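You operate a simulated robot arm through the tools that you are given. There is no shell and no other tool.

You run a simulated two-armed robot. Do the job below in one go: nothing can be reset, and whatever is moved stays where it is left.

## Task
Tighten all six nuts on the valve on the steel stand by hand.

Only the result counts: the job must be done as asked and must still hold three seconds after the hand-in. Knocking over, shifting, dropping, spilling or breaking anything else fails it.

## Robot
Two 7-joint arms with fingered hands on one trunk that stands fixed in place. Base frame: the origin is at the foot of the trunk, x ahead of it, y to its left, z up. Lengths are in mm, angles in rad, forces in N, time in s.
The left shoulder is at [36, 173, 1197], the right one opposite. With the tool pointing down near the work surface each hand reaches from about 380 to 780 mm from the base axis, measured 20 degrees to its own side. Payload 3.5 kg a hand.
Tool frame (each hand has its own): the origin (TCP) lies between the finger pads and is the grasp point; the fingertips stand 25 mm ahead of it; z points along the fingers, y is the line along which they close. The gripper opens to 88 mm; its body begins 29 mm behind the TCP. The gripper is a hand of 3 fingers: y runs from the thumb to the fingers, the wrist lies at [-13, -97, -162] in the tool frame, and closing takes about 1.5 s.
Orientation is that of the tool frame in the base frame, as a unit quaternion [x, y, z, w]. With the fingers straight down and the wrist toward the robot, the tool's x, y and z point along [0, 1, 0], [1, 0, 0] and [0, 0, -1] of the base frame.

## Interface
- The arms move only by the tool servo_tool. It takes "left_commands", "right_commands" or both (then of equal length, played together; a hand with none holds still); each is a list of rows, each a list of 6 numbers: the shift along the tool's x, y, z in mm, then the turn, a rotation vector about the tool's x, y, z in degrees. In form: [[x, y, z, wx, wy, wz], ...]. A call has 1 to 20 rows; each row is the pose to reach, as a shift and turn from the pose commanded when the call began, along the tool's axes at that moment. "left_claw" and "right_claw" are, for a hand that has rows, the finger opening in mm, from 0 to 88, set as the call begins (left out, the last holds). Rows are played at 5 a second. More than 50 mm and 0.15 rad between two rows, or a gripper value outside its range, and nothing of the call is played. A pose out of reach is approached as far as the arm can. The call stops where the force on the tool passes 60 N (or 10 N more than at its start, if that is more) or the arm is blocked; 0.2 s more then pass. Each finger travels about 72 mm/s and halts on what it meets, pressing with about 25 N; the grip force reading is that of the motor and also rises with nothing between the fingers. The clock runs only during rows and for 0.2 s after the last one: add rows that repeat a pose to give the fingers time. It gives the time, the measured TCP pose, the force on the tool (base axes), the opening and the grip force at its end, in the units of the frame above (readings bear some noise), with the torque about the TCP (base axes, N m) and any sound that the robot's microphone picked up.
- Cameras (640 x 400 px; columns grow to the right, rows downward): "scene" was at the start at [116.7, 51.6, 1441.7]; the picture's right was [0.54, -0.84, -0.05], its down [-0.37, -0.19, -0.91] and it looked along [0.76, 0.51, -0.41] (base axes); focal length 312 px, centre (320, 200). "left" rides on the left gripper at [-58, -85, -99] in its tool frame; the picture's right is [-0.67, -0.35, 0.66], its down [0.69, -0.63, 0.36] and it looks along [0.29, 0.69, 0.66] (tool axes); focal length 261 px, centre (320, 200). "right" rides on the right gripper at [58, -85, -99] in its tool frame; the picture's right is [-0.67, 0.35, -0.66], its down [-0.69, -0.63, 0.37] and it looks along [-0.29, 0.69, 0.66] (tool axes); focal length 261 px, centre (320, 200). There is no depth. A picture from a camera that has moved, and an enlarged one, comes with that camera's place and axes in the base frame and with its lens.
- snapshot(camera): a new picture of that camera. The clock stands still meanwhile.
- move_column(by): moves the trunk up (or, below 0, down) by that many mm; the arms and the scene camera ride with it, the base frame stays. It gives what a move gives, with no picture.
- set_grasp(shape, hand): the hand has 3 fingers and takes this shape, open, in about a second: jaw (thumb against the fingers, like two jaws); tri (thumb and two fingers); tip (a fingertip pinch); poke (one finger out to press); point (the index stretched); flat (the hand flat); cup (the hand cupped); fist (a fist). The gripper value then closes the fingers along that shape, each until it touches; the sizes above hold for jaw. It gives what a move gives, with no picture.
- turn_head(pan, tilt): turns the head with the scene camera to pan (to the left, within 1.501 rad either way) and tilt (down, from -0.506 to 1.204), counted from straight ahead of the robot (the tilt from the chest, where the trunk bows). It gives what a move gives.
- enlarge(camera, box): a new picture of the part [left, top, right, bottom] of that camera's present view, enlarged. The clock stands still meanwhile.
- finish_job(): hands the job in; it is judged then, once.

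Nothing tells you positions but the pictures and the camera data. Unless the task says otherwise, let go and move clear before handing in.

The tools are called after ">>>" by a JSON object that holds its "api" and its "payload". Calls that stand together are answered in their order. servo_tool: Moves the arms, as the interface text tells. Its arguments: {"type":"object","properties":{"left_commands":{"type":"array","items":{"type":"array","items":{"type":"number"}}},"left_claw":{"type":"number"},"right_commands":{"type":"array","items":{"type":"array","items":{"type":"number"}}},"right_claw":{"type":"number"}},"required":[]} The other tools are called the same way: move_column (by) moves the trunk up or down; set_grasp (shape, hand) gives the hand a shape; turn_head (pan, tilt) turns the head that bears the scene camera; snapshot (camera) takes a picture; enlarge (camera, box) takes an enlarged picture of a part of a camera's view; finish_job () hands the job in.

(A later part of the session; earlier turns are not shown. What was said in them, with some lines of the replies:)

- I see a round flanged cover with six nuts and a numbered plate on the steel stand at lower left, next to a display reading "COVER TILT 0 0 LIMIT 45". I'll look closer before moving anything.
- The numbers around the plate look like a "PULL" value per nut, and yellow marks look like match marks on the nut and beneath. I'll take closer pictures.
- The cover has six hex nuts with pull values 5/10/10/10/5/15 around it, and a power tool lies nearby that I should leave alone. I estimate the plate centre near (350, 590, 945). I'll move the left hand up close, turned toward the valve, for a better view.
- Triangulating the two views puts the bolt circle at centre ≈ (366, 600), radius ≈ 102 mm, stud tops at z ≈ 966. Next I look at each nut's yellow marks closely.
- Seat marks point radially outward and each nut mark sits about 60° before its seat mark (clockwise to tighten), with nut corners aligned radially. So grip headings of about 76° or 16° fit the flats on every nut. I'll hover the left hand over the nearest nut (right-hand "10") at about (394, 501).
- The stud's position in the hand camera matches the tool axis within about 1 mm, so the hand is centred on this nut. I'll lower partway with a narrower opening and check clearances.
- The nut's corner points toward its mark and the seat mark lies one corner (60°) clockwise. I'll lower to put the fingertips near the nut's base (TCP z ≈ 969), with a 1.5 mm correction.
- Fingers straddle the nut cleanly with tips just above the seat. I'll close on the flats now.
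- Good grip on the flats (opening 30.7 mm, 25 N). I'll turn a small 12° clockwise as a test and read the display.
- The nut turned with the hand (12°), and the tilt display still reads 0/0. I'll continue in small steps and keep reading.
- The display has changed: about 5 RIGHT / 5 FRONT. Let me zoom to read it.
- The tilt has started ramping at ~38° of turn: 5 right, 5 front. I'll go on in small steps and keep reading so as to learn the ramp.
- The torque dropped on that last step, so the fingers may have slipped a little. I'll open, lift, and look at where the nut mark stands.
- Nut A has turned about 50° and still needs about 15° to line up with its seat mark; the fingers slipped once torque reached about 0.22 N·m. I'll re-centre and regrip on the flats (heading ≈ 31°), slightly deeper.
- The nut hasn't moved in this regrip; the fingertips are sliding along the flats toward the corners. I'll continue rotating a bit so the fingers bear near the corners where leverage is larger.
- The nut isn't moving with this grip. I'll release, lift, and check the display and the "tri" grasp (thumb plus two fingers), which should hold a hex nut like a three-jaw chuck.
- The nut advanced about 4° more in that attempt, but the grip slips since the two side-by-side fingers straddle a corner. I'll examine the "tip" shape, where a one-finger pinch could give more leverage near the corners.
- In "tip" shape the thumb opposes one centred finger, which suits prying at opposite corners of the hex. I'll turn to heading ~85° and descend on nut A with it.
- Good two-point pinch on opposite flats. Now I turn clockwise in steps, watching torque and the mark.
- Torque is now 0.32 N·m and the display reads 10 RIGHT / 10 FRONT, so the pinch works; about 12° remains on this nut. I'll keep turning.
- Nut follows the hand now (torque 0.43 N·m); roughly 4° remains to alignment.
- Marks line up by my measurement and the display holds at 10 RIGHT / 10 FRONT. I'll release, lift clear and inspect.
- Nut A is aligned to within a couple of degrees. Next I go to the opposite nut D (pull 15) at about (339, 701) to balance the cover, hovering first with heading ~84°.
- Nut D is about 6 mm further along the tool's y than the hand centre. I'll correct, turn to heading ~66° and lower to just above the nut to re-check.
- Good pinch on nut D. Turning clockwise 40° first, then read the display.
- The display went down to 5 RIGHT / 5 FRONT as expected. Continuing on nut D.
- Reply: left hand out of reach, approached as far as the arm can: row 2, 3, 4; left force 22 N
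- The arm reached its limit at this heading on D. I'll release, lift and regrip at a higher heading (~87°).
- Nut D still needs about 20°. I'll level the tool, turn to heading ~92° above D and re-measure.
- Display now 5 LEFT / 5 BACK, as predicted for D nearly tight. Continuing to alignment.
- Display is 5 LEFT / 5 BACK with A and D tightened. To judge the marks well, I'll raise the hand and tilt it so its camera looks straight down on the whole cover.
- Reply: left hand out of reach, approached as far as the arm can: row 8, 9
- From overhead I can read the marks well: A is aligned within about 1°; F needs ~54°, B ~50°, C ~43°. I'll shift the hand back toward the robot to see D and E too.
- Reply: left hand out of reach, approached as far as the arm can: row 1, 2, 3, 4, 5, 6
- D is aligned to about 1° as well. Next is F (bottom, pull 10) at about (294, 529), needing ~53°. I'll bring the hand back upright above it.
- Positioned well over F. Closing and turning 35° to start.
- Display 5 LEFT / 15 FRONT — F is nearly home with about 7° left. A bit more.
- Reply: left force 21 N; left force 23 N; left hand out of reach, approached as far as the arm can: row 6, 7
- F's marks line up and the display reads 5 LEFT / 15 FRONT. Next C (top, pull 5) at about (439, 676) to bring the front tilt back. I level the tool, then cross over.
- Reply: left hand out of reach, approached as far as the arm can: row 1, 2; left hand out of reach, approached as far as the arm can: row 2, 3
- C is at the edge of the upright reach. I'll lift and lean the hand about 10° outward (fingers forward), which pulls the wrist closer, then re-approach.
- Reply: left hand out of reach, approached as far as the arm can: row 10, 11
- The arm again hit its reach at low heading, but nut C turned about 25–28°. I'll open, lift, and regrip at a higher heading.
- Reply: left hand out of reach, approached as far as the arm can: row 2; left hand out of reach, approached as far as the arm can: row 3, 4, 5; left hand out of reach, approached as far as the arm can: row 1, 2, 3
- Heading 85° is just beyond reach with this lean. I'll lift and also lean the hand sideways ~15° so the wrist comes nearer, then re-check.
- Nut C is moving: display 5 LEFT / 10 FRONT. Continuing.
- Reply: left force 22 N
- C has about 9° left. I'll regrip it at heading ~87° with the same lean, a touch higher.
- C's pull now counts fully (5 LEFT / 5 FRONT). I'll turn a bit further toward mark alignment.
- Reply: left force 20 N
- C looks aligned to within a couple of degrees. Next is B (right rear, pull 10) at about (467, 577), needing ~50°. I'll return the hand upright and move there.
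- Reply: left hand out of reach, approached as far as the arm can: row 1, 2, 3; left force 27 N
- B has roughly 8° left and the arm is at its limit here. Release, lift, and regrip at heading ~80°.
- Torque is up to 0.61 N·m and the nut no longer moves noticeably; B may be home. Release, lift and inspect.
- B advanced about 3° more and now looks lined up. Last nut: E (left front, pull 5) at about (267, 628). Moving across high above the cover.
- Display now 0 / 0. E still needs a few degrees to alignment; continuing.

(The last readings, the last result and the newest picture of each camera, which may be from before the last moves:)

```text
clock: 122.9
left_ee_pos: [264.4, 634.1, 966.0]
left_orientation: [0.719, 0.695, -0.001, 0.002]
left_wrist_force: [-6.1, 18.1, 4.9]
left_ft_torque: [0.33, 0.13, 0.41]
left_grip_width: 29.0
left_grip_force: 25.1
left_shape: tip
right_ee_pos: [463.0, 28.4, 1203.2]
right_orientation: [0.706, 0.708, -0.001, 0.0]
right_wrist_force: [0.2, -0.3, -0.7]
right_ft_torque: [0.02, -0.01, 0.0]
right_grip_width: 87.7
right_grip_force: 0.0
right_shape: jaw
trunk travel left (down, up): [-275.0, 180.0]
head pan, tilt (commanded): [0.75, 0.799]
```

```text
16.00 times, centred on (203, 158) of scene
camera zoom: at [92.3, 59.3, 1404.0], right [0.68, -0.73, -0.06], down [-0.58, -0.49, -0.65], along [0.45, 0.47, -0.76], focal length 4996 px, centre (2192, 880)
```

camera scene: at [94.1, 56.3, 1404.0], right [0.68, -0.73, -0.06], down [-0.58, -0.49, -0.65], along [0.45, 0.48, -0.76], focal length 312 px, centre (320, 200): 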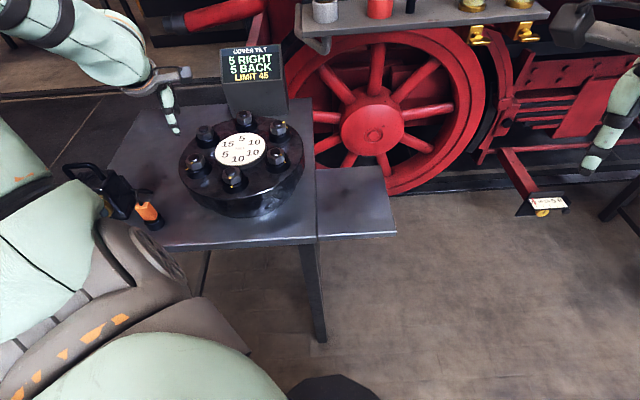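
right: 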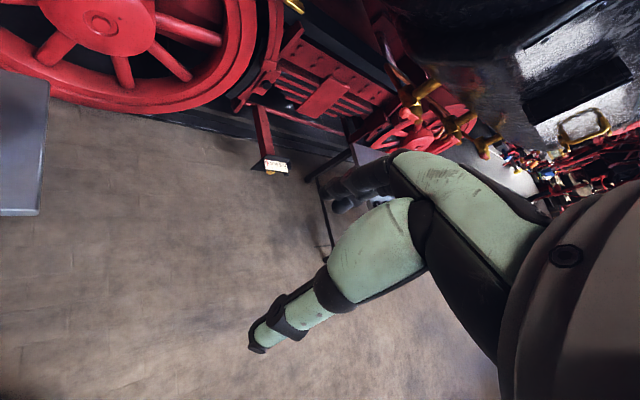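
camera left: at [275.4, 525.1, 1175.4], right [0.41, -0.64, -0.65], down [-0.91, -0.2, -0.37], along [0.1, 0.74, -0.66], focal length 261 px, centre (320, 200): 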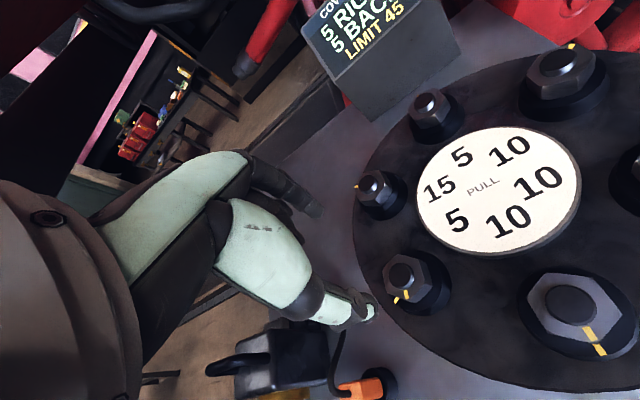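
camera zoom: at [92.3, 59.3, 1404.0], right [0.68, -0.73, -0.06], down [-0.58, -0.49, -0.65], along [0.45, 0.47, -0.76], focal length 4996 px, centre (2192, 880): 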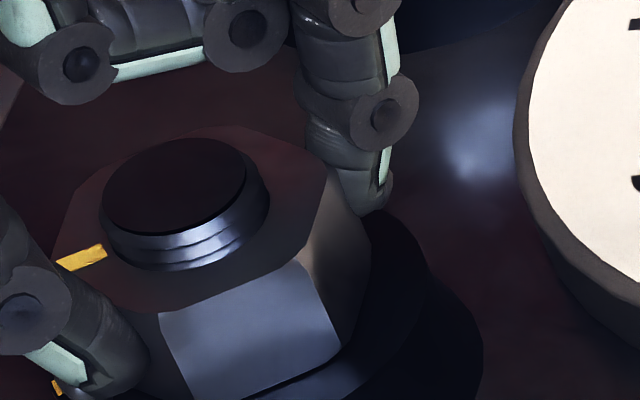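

>>> {"api": "servo_tool", "payload": {"left_commands": [[0, 0, 0, 0, 0, 0], [0, 0, 0, 0, 0, 0], [0, 0, -5, 0, 0, 0], [0, 0, -30, 0, 0, -5], [0, 0, -50, 0, 0, -12], [0, 0, -70, 0, 0, -20], [0, 0, -70, 0, 0, -28]], "left_claw": 60}}

>>> {"api": "snapshot", "payload": {"camera": "scene"}}

>>> {"api": "enlarge", "payload": {"camera": "scene", "box": [180, 145, 230, 177]}}

>>> {"api": "snapshot", "payload": {"camera": "left"}}

```text
clock: 124.5
left_ee_pos: [265.2, 632.1, 1038.8]
left_orientation: [0.53, 0.848, -0.001, 0.002]
left_wrist_force: [-0.5, 0.0, 0.7]
left_ft_torque: [-0.01, -0.01, -0.03]
left_grip_width: 60.0
left_grip_force: 0.0
left_shape: tip
right_ee_pos: [465.8, 25.4, 1202.4]
right_orientation: [0.706, 0.708, -0.001, -0.001]
right_wrist_force: [-0.6, 0.4, 0.1]
right_ft_torque: [0.01, 0.01, -0.03]
right_grip_width: 87.4
right_grip_force: 0.1
right_shape: jaw
trunk travel left (down, up): [-275.0, 180.0]
head pan, tilt (commanded): [0.75, 0.799]
```

```text
taken
camera scene: at [94.2, 55.8, 1404.0], right [0.68, -0.73, -0.06], down [-0.58, -0.49, -0.65], along [0.45, 0.48, -0.76], focal length 312 px, centre (320, 200)
```

scene: 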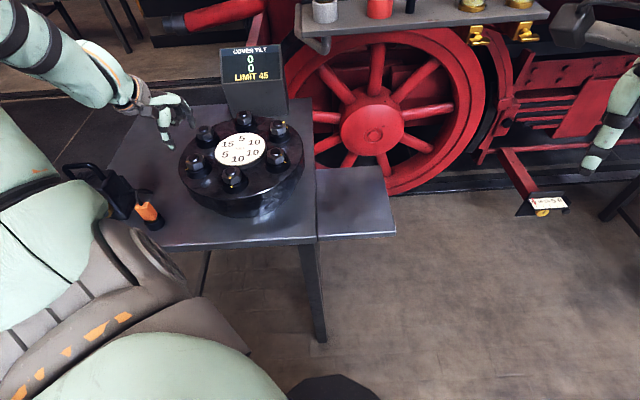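

```text
12.50 times, centred on (205, 161) of scene
camera zoom: at [94.2, 55.8, 1404.0], right [0.68, -0.73, -0.06], down [-0.58, -0.49, -0.65], along [0.45, 0.48, -0.76], focal length 3903 px, centre (1758, 688)
```

zoom: 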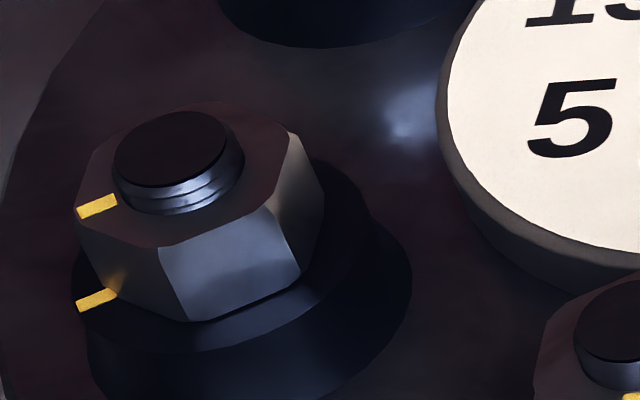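

```text
taken
camera left: at [215.7, 541.4, 1138.0], right [-0.02, -0.76, -0.65], down [-0.87, 0.34, -0.37], along [0.5, 0.56, -0.66], focal length 261 px, centre (320, 200)
```

left: 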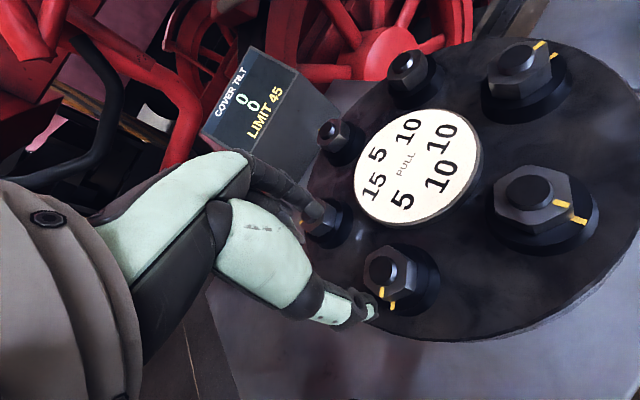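

E's marks look parallel and aligned, and the display shows 0 / 0. I'll raise the hand and tilt it for the overhead check of all nuts.

>>> {"api": "servo_tool", "payload": {"left_commands": [[-4, 10, -27, 0, 0, -7], [-10, 28, -55, 0, 0, -14], [-18, 49, -83, 0, 0, -21], [-25.2, 69.8, -111, 0, 0, -28], [-25.2, 69.8, -111, 0, 0, -28]]}}

>>> {"api": "servo_tool", "payload": {"left_commands": [[-5.3, -9.5, -19, 6.45, -2.7, 0], [-10.6, -19, -38, 12.9, -5.4, 0], [-15.9, -28.6, -57, 19.4, -8.2, 0], [-21.2, -38, -77, 25.8, -10.9, 0], [-26.5, -47.7, -96, 32.3, -13.6, 0], [-31.8, -57.2, -115, 38.7, -16.3, 0], [-31.8, -57.2, -115, 38.7, -16.3, 0]]}}

>>> {"api": "snapshot", "payload": {"camera": "left"}}

```text
clock: 125.7
left_ee_pos: [331.7, 705.9, 1127.9]
left_orientation: [0.311, 0.95, -0.002, 0.002]
left_wrist_force: [-0.1, 0.0, -0.4]
left_ft_torque: [-0.01, 0.01, 0.02]
left_grip_width: 59.6
left_grip_force: 0.1
left_shape: tip
left hand out of reach, approached as far as the arm can: row 2, 3, 4, 5
right_ee_pos: [463.8, 25.9, 1202.1]
right_orientation: [0.706, 0.708, 0.0, 0.0]
right_wrist_force: [-0.1, 0.1, -0.9]
right_ft_torque: [0.01, 0.0, 0.01]
right_grip_width: 87.6
right_grip_force: 0.1
right_shape: jaw
trunk travel left (down, up): [-275.0, 180.0]
head pan, tilt (commanded): [0.75, 0.799]
```

```text
clock: 127.3
left_ee_pos: [326.1, 641.8, 1241.8]
left_orientation: [0.289, 0.887, -0.358, 0.03]
left_wrist_force: [0.5, 0.0, -0.3]
left_ft_torque: [0.0, -0.01, -0.02]
left_grip_width: 59.7
left_grip_force: 0.0
left_shape: tip
right_ee_pos: [464.9, 25.1, 1202.5]
right_orientation: [0.707, 0.708, -0.001, 0.0]
right_wrist_force: [0.7, -0.3, -0.6]
right_ft_torque: [0.03, 0.01, 0.02]
right_grip_width: 87.7
right_grip_force: 0.0
right_shape: jaw
trunk travel left (down, up): [-275.0, 180.0]
head pan, tilt (commanded): [0.75, 0.799]
```

```text
taken
camera left: at [345.0, 627.8, 1382.5], right [0.27, -0.96, -0.1], down [-0.96, -0.27, -0.06], along [0.03, 0.11, -0.99], focal length 261 px, centre (320, 200)
```

left: 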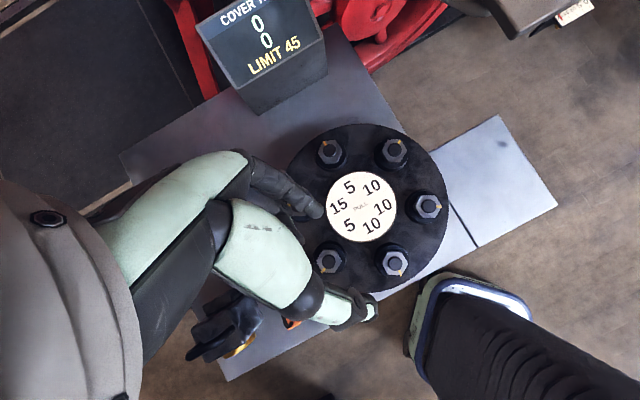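

>>> {"api": "enlarge", "payload": {"camera": "left", "box": [405, 190, 451, 224]}}

>>> {"api": "enlarge", "payload": {"camera": "left", "box": [369, 135, 415, 169]}}

>>> {"api": "enlarge", "payload": {"camera": "left", "box": [307, 135, 353, 169]}}

>>> {"api": "enlarge", "payload": {"camera": "left", "box": [307, 243, 353, 277]}}

>>> {"api": "enlarge", "payload": {"camera": "left", "box": [370, 245, 416, 279]}}

>>> {"api": "enlarge", "payload": {"camera": "left", "box": [275, 190, 321, 224]}}

```text
11.76 times, centred on (428, 207) of left
camera zoom: at [345.0, 627.8, 1382.5], right [0.27, -0.96, -0.1], down [-0.96, -0.27, -0.06], along [0.03, 0.11, -0.99], focal length 3066 px, centre (-951, 118)
```

zoom: 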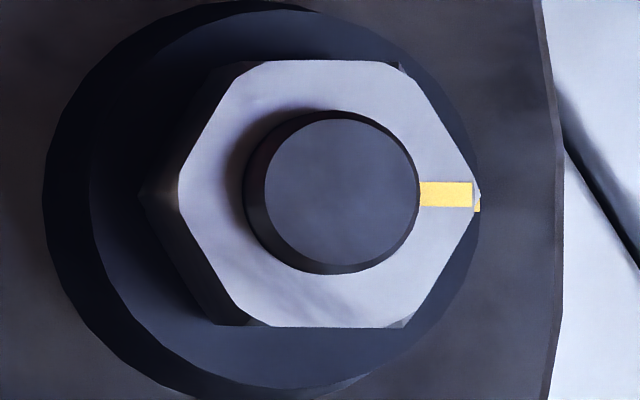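

```text
11.76 times, centred on (392, 152) of left
camera zoom: at [345.0, 627.8, 1382.5], right [0.27, -0.96, -0.1], down [-0.96, -0.27, -0.06], along [0.03, 0.11, -0.99], focal length 3066 px, centre (-527, 765)
```

zoom: 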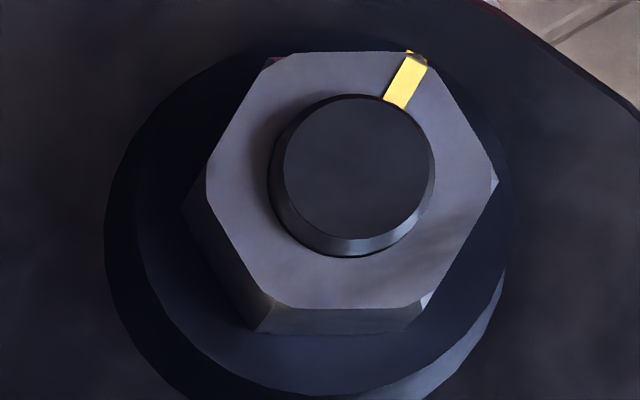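

```text
11.76 times, centred on (330, 152) of left
camera zoom: at [345.0, 627.8, 1382.5], right [0.27, -0.96, -0.1], down [-0.96, -0.27, -0.06], along [0.03, 0.11, -0.99], focal length 3066 px, centre (202, 765)
```

zoom: 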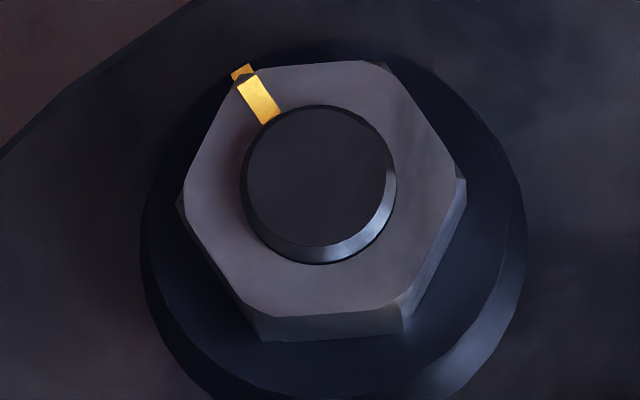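

```text
11.76 times, centred on (330, 260) of left
camera zoom: at [345.0, 627.8, 1382.5], right [0.27, -0.96, -0.1], down [-0.96, -0.27, -0.06], along [0.03, 0.11, -0.99], focal length 3066 px, centre (202, -506)
```

zoom: 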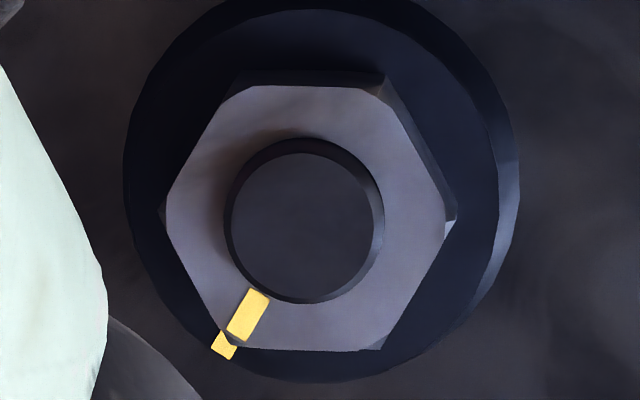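

```text
11.76 times, centred on (393, 262) of left
camera zoom: at [345.0, 627.8, 1382.5], right [0.27, -0.96, -0.1], down [-0.96, -0.27, -0.06], along [0.03, 0.11, -0.99], focal length 3066 px, centre (-539, -529)
```

zoom: 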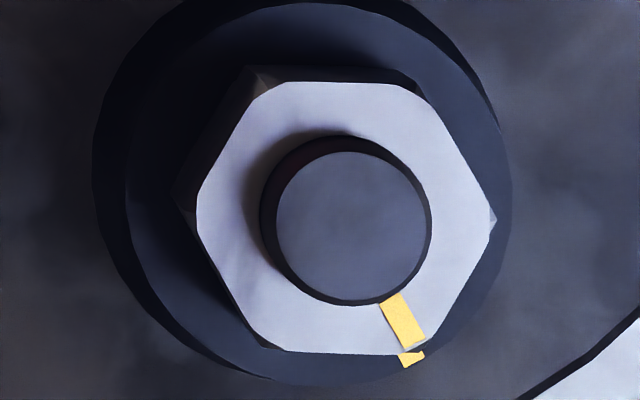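

```text
11.76 times, centred on (298, 207) of left
camera zoom: at [345.0, 627.8, 1382.5], right [0.27, -0.96, -0.1], down [-0.96, -0.27, -0.06], along [0.03, 0.11, -0.99], focal length 3066 px, centre (579, 118)
```

zoom: 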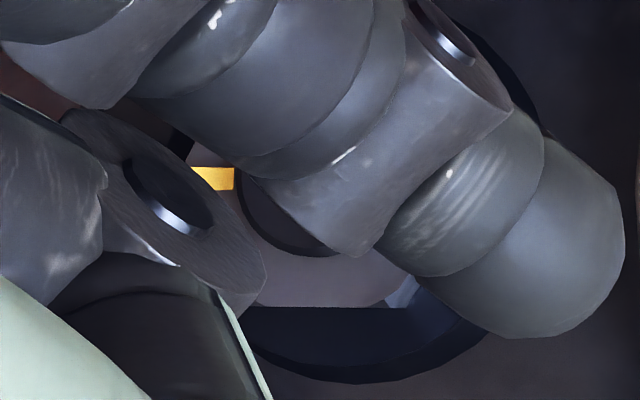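

From overhead all the marks line up; only C looks about 4° short. I'll give C one more small nudge: first bring the hand back upright.

>>> {"api": "servo_tool", "payload": {"left_commands": [[-6.3, 18, 16.8, -6.45, 2.7, 0], [-12.6, 36, 33.6, -12.9, 5.4, 0], [-19, 54, 50.4, -19.4, 8.2, 0], [-25.2, 72, 67.2, -25.8, 10.9, 0], [-31.6, 90, 84, -32.3, 13.6, 0], [-37.9, 108.3, 100.8, -38.7, 16.3, 0], [-37.9, 108.3, 100.8, -38.7, 16.3, 0]], "left_claw": 54}}

>>> {"api": "servo_tool", "payload": {"left_commands": [[1, 22, 5, -3.3, -5, 0.4], [2, 45, 20, -6.6, -10, 0.9], [3, 67, 40, -10, -15, 1.3], [3, 67, 40, -10, -15, 1.3]]}}

>>> {"api": "snapshot", "payload": {"camera": "left"}}

```text
clock: 128.9
left_ee_pos: [375.4, 700.6, 1076.6]
left_orientation: [0.312, 0.95, -0.001, 0.003]
left_wrist_force: [0.9, -0.5, -0.1]
left_ft_torque: [-0.01, -0.01, -0.02]
left_grip_width: 54.5
left_grip_force: 0.0
left_shape: tip
left hand out of reach, approached as far as the arm can: row 4, 5, 6, 7
right_ee_pos: [465.9, 26.5, 1201.7]
right_orientation: [0.706, 0.708, 0.0, 0.0]
right_wrist_force: [0.4, -0.2, -0.6]
right_ft_torque: [0.02, 0.01, -0.01]
right_grip_width: 87.9
right_grip_force: 0.0
right_shape: jaw
trunk travel left (down, up): [-275.0, 180.0]
head pan, tilt (commanded): [0.75, 0.799]
```

```text
clock: 129.9
left_ee_pos: [412.4, 757.3, 1040.8]
left_orientation: [0.315, 0.936, 0.042, 0.151]
left_wrist_force: [0.2, 0.3, 0.4]
left_ft_torque: [-0.01, 0.01, 0.01]
left_grip_width: 54.2
left_grip_force: 0.2
left_shape: tip
right_ee_pos: [465.7, 25.8, 1202.6]
right_orientation: [0.707, 0.707, -0.001, -0.001]
right_wrist_force: [-0.9, 0.1, 0.4]
right_ft_torque: [-0.02, -0.02, -0.02]
right_grip_width: 87.7
right_grip_force: 0.0
right_shape: jaw
trunk travel left (down, up): [-275.0, 180.0]
head pan, tilt (commanded): [0.75, 0.799]
```

```text
taken
camera left: at [377.5, 655.3, 1135.5], right [0.51, -0.69, -0.51], down [-0.77, -0.09, -0.63], along [0.39, 0.71, -0.58], focal length 261 px, centre (320, 200)
```

left: 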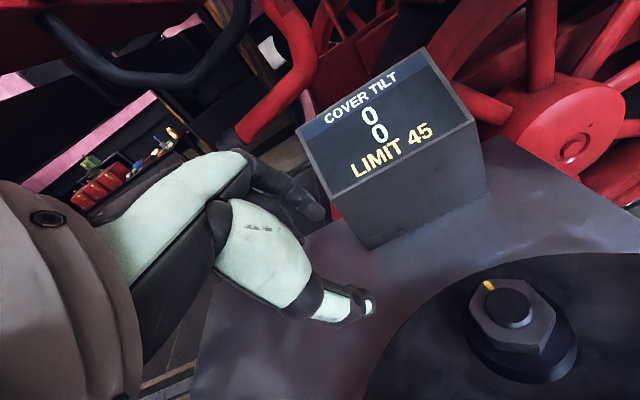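

The arm drifted outward near the display while untilting; I'll bring it back over C first (moving away from the display), then turn to heading ~87°.

>>> {"api": "servo_tool", "payload": {"left_commands": [[-17, -12, -0.3, 0, 0, 0], [-34, -25, -0.6, 0, 0, 0], [-51, -37, -0.9, 0, 0, 0], [-68.5, -49.5, -1.1, 0, 0, 0], [-68.5, -49.5, -1.1, 0, 0, 0]]}}

>>> {"api": "servo_tool", "payload": {"left_commands": [[0, 0, 0, -2, 1.4, -7.5], [0, 0, 0, -4, 2.8, -15], [0, 0, 0, -6, 4.2, -22.5], [0, 0, 0, -8.4, 5.7, -31.4], [0, 0, 0, -8.4, 5.7, -31.4]]}}

>>> {"api": "snapshot", "payload": {"camera": "left"}}

>>> {"api": "snapshot", "payload": {"camera": "scene"}}

```text
clock: 131.1
left_ee_pos: [435.7, 676.5, 1050.8]
left_orientation: [0.316, 0.936, 0.042, 0.151]
left_wrist_force: [0.5, -0.3, 0.0]
left_ft_torque: [0.02, -0.01, 0.0]
left_grip_width: 54.1
left_grip_force: 0.1
left_shape: tip
right_ee_pos: [464.9, 25.8, 1203.3]
right_orientation: [0.706, 0.708, -0.001, 0.0]
right_wrist_force: [-0.2, 0.8, -0.2]
right_ft_torque: [-0.03, -0.01, -0.02]
right_grip_width: 87.7
right_grip_force: 0.1
right_shape: jaw
trunk travel left (down, up): [-275.0, 180.0]
head pan, tilt (commanded): [0.75, 0.799]
```

```text
refused: row 4 steps farther than a row can; nothing moved
```

```text
taken
camera left: at [399.4, 574.5, 1145.4], right [0.51, -0.69, -0.51], down [-0.77, -0.09, -0.63], along [0.39, 0.71, -0.58], focal length 261 px, centre (320, 200)
```

left: 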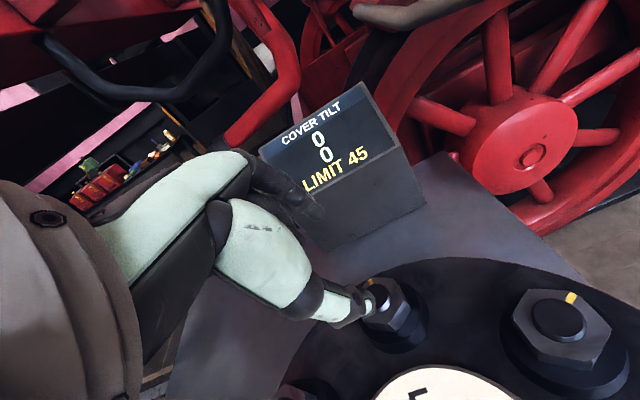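

```text
taken
camera scene: at [94.0, 56.4, 1404.0], right [0.68, -0.73, -0.06], down [-0.58, -0.49, -0.65], along [0.45, 0.48, -0.76], focal length 312 px, centre (320, 200)
```

scene: 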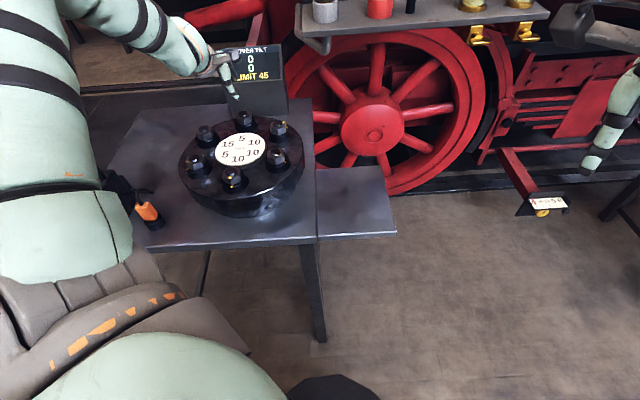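

>>> {"api": "servo_tool", "payload": {"left_commands": [[0, 0.5, 0, -2, 1.4, -7.6], [4, -2, 15, -4.1, 2.8, -15.2], [10, -6, 38, -6.1, 4.2, -22.8], [15.6, -10, 58, -6.1, 4.2, -22.8], [15.6, -10, 58, -6.1, 4.2, -22.8]]}}

>>> {"api": "enlarge", "payload": {"camera": "left", "box": [270, 180, 410, 320]}}

```text
clock: 132.3
left_ee_pos: [436.0, 679.2, 990.6]
left_orientation: [0.114, 0.981, 0.072, 0.139]
left_wrist_force: [0.3, 0.2, 0.6]
left_ft_torque: [-0.05, -0.01, -0.02]
left_grip_width: 54.2
left_grip_force: 0.0
left_shape: tip
right_ee_pos: [465.8, 24.3, 1201.9]
right_orientation: [0.706, 0.708, 0.0, -0.001]
right_wrist_force: [-0.4, -0.4, -0.3]
right_ft_torque: [-0.01, 0.0, 0.01]
right_grip_width: 87.8
right_grip_force: 0.1
right_shape: jaw
trunk travel left (down, up): [-275.0, 180.0]
head pan, tilt (commanded): [0.75, 0.799]
```

```text
2.86 times, centred on (340, 250) of left
camera zoom: at [444.5, 570.8, 1085.4], right [0.74, -0.43, -0.51], down [-0.66, -0.4, -0.63], along [0.07, 0.81, -0.58], focal length 745 px, centre (263, 57)
```

zoom: 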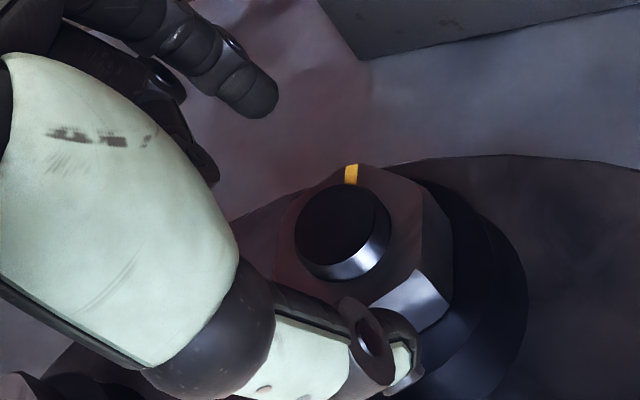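

>>> {"api": "servo_tool", "payload": {"left_commands": [[3.2, -2.4, 9, 0, 0, 0], [6.4, -4.7, 18.5, 0, 0, 0], [6.4, -4.7, 18.5, 0, 0, 0]]}}

>>> {"api": "servo_tool", "payload": {"left_commands": [[0, 0, 0, 0, 0, 0], [0, 0, 0, 0, 0, 0], [0, 0, 0, 0, 0, 0], [0, 0, 0, 0, 0, 0], [0.25, 0.41, 0, 1.28, -0.87, 4.76], [0.47, 0.84, 0.03, 2.56, -1.74, 9.53], [0.66, 1.29, 0.06, 3.84, -2.61, 14.3], [0.66, 1.29, 0.06, 3.84, -2.61, 14.3]], "left_claw": 0}}

>>> {"api": "enlarge", "payload": {"camera": "left", "box": [270, 180, 410, 320]}}

>>> {"api": "enlarge", "payload": {"camera": "scene", "box": [190, 30, 310, 150]}}

```text
clock: 133.1
left_ee_pos: [434.2, 676.5, 970.3]
left_orientation: [0.115, 0.981, 0.072, 0.138]
left_wrist_force: [0.3, -0.3, 0.4]
left_ft_torque: [0.0, 0.01, 0.0]
left_grip_width: 54.6
left_grip_force: 0.0
left_shape: tip
right_ee_pos: [465.4, 26.2, 1202.4]
right_orientation: [0.706, 0.708, 0.0, -0.001]
right_wrist_force: [0.2, -0.4, -0.5]
right_ft_torque: [0.01, -0.03, 0.01]
right_grip_width: 87.7
right_grip_force: 0.0
right_shape: jaw
trunk travel left (down, up): [-275.0, 180.0]
head pan, tilt (commanded): [0.75, 0.799]
```

```text
clock: 134.9
left_ee_pos: [430.7, 678.2, 973.3]
left_orientation: [0.242, 0.957, 0.055, 0.147]
left_wrist_force: [-6.1, 0.9, 13.3]
left_ft_torque: [0.27, -0.09, 0.16]
left_grip_width: 25.8
left_grip_force: 24.9
left_shape: tip
right_ee_pos: [462.9, 24.7, 1204.0]
right_orientation: [0.707, 0.708, 0.002, 0.0]
right_wrist_force: [0.7, 0.4, -0.1]
right_ft_torque: [-0.03, -0.03, 0.0]
right_grip_width: 87.8
right_grip_force: 0.0
right_shape: jaw
trunk travel left (down, up): [-275.0, 180.0]
head pan, tilt (commanded): [0.75, 0.799]
```

```text
2.86 times, centred on (340, 250) of left
camera zoom: at [411.9, 571.0, 1067.5], right [0.61, -0.61, -0.51], down [-0.74, -0.21, -0.63], along [0.28, 0.77, -0.58], focal length 745 px, centre (263, 57)
```

zoom: 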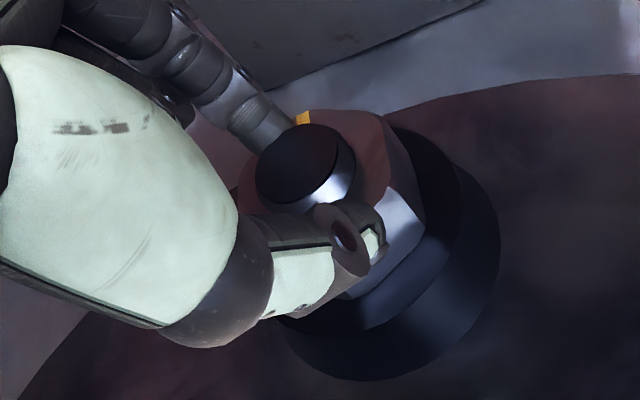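

```text
3.33 times, centred on (250, 90) of scene
camera zoom: at [91.1, 53.8, 1404.4], right [0.68, -0.73, -0.06], down [-0.58, -0.49, -0.65], along [0.45, 0.48, -0.76], focal length 1041 px, centre (553, 567)
```

zoom: 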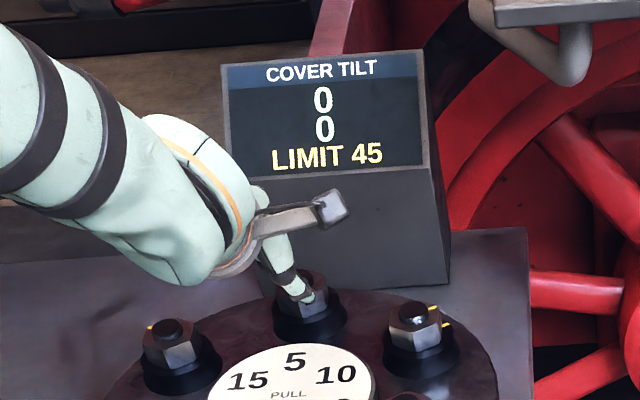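

>>> {"api": "servo_tool", "payload": {"left_commands": [[0.25, 0.41, 0, 1.28, -0.87, 4.76], [0.47, 0.84, 0.03, 2.56, -1.74, 9.53], [0.47, 0.84, 0.03, 2.56, -1.74, 9.53]]}}

>>> {"api": "enlarge", "payload": {"camera": "left", "box": [270, 180, 410, 320]}}

```text
clock: 135.7
left_ee_pos: [429.5, 679.6, 973.9]
left_orientation: [0.325, 0.932, 0.042, 0.153]
left_wrist_force: [-9.0, 8.0, 19.5]
left_ft_torque: [0.5, -0.29, 0.56]
left_grip_width: 26.2
left_grip_force: 24.8
left_shape: tip
right_ee_pos: [462.5, 24.6, 1204.2]
right_orientation: [0.707, 0.707, 0.001, -0.001]
right_wrist_force: [0.2, -0.1, 0.6]
right_ft_torque: [-0.06, -0.05, -0.01]
right_grip_width: 87.5
right_grip_force: 0.1
right_shape: jaw
trunk travel left (down, up): [-275.0, 180.0]
head pan, tilt (commanded): [0.75, 0.799]
```

```text
2.86 times, centred on (340, 250) of left
camera zoom: at [392.9, 578.2, 1067.8], right [0.5, -0.7, -0.51], down [-0.77, -0.08, -0.64], along [0.41, 0.71, -0.58], focal length 745 px, centre (263, 57)
```

zoom: 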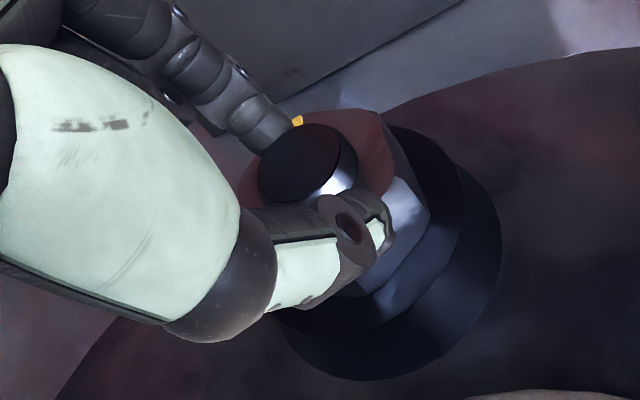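

Torque reached 0.56 N·m on C, as on the other finished nuts. Release, lift and inspect again.

>>> {"api": "servo_tool", "payload": {"left_commands": [[-0.5, 0.3, -1.9, 0, 0, 0], [-1, 0.7, -3.8, 0, 0, 0], [-1.3, 0.9, -4.8, 0, 0, 0], [-7.7, 5.2, -28.6, 0, 0, 0], [-17.9, 12.2, -66.7, 0, 0, 0], [-28, 19.1, -104.8, 0, 0, 0], [-28, 19.1, -104.8, 0, 0, 0]], "left_claw": 54}}

>>> {"api": "snapshot", "payload": {"camera": "left"}}

>>> {"api": "enlarge", "payload": {"camera": "left", "box": [340, 270, 440, 360]}}

>>> {"api": "enlarge", "payload": {"camera": "scene", "box": [220, 100, 270, 132]}}

```text
clock: 137.3
left_ee_pos: [433.7, 679.8, 1080.1]
left_orientation: [0.325, 0.933, 0.039, 0.152]
left_wrist_force: [0.0, 0.2, 0.5]
left_ft_torque: [-0.03, 0.01, 0.0]
left_grip_width: 53.7
left_grip_force: 0.2
left_shape: tip
right_ee_pos: [464.8, 25.7, 1202.9]
right_orientation: [0.707, 0.707, 0.0, -0.001]
right_wrist_force: [0.0, -0.1, -0.2]
right_ft_torque: [-0.01, -0.04, 0.0]
right_grip_width: 87.8
right_grip_force: 0.0
right_shape: jaw
trunk travel left (down, up): [-275.0, 180.0]
head pan, tilt (commanded): [0.75, 0.799]
```

```text
taken
camera left: at [396.2, 578.7, 1175.8], right [0.49, -0.7, -0.51], down [-0.77, -0.08, -0.63], along [0.4, 0.71, -0.58], focal length 261 px, centre (320, 200)
```

left: 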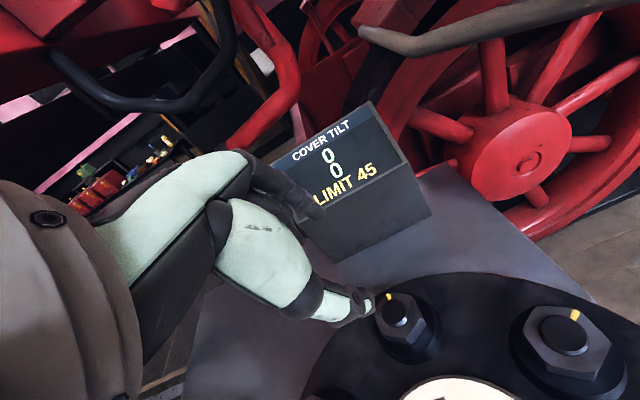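

```text
4.44 times, centred on (390, 315) of left
camera zoom: at [396.2, 578.7, 1175.8], right [0.49, -0.7, -0.51], down [-0.77, -0.08, -0.63], along [0.4, 0.71, -0.58], focal length 1158 px, centre (9, -311)
```

zoom: 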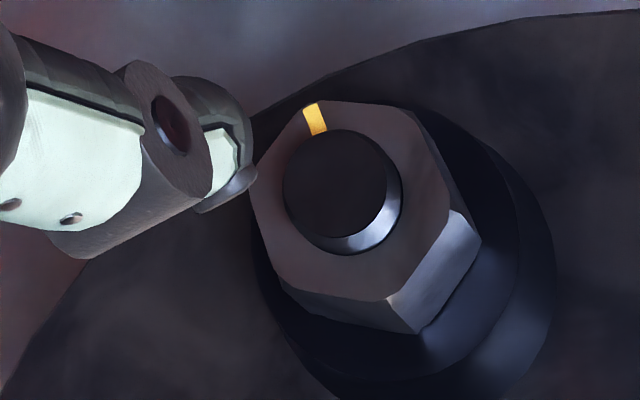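

```text
12.50 times, centred on (245, 116) of scene
camera zoom: at [94.0, 56.9, 1403.9], right [0.68, -0.73, -0.06], down [-0.58, -0.49, -0.65], along [0.45, 0.48, -0.76], focal length 3903 px, centre (1258, 1250)
```

zoom: 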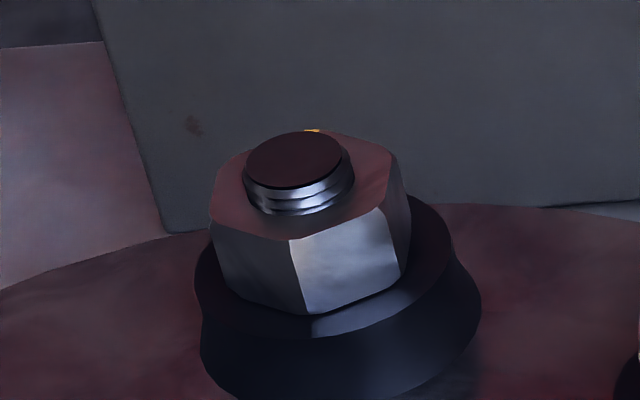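

C now matches the other nuts and the display reads 0 / 0. All six are aligned; I'll back the hand well clear, up and toward the robot.

>>> {"api": "servo_tool", "payload": {"left_commands": [[-9, 4, -32, 0, 0, 0], [-20, 0, -62, 0, 0, 0], [-35, -35, -82, 2, 3, -0.3], [-50, -70, -102, 4, 6, -0.5], [-65, -105, -122, 6, 9, -0.8], [-80, -140, -142, 8, 12, -1.1], [-92, -165, -155, 10, 15, -1.3], [-99.9, -181.1, -163.5, 10, 15, -1.3], [-99.9, -181.1, -163.5, 10, 15, -1.3]], "left_claw": 70}}

>>> {"api": "snapshot", "payload": {"camera": "scene"}}

>>> {"api": "snapshot", "payload": {"camera": "left"}}

>>> {"api": "enlarge", "payload": {"camera": "scene", "box": [170, 40, 330, 200]}}

```text
clock: 139.3
left_ee_pos: [381.9, 701.4, 1282.0]
left_orientation: [0.319, 0.948, -0.001, 0.0]
left_wrist_force: [-0.4, -0.3, -0.3]
left_ft_torque: [0.0, 0.0, 0.03]
left_grip_width: 69.8
left_grip_force: 0.1
left_shape: tip
left hand out of reach, approached as far as the arm can: row 3, 4, 5, 6, 7, 8, 9
right_ee_pos: [466.1, 26.1, 1201.9]
right_orientation: [0.706, 0.708, -0.001, 0.0]
right_wrist_force: [0.6, -0.6, 0.4]
right_ft_torque: [0.0, 0.01, 0.01]
right_grip_width: 87.8
right_grip_force: 0.0
right_shape: jaw
trunk travel left (down, up): [-275.0, 180.0]
head pan, tilt (commanded): [0.75, 0.799]
```

```text
taken
camera scene: at [94.0, 57.2, 1403.9], right [0.68, -0.73, -0.06], down [-0.58, -0.49, -0.65], along [0.45, 0.48, -0.76], focal length 312 px, centre (320, 200)
```

scene: 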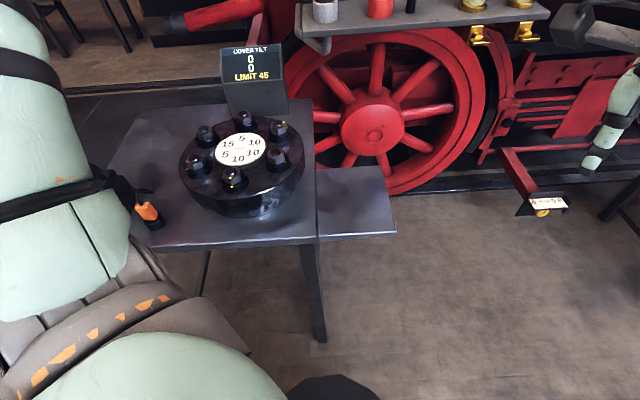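

```text
taken
camera left: at [378.6, 599.0, 1380.7], right [0.32, -0.69, -0.65], down [-0.93, -0.09, -0.36], along [0.19, 0.72, -0.66], focal length 261 px, centre (320, 200)
```

left: 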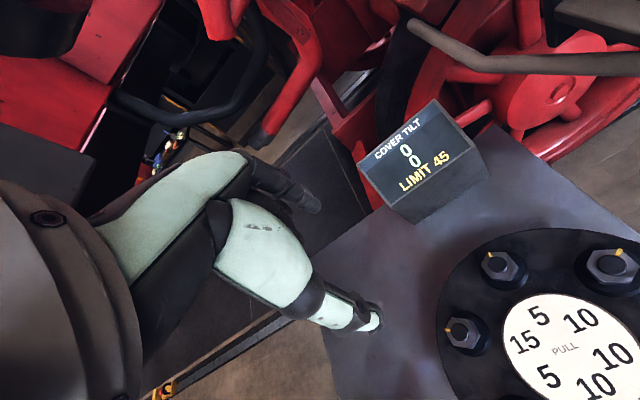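

```text
2.50 times, centred on (250, 120) of scene
camera zoom: at [94.0, 57.2, 1403.9], right [0.68, -0.73, -0.06], down [-0.58, -0.49, -0.65], along [0.45, 0.48, -0.76], focal length 781 px, centre (495, 400)
```

zoom: 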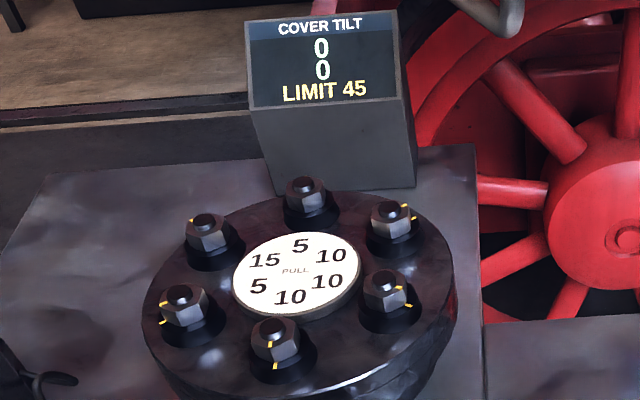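

All six nut marks are lined up with their seat marks, the cover tilt reads 0 / 0, and the hand is open and about 300 mm above the valve. The parts of the stand's tool and lantern I can see look where they were. Handing in.

>>> {"api": "finish_job", "payload": {}}

```text
The job is handed in.
```

All six nuts on the valve are tightened by hand, and I've handed the job in; no verdict came back with the hand-in.

- **Alignment:** each nut's yellow mark lines up with the mark on its seat, to within about 2° as far as I could measure from the cameras.
- **Cover tilt:** the display reads 0 / 0. It never went above 15, against the limit of 45.
- **How it was done:** I used only the left hand, pinching the nuts by the flats. The order was right, upper left, bottom, top, upper right, lower left. The top nut was about 4° short on my overhead check, so I turned it a little further.
- **At the end:** the left hand is open and about 300 mm above the valve.
- **Not fully checked:** in the last view the arm partly hid the lantern on the stand. What I could see of it and of the orange tool looked unmoved.
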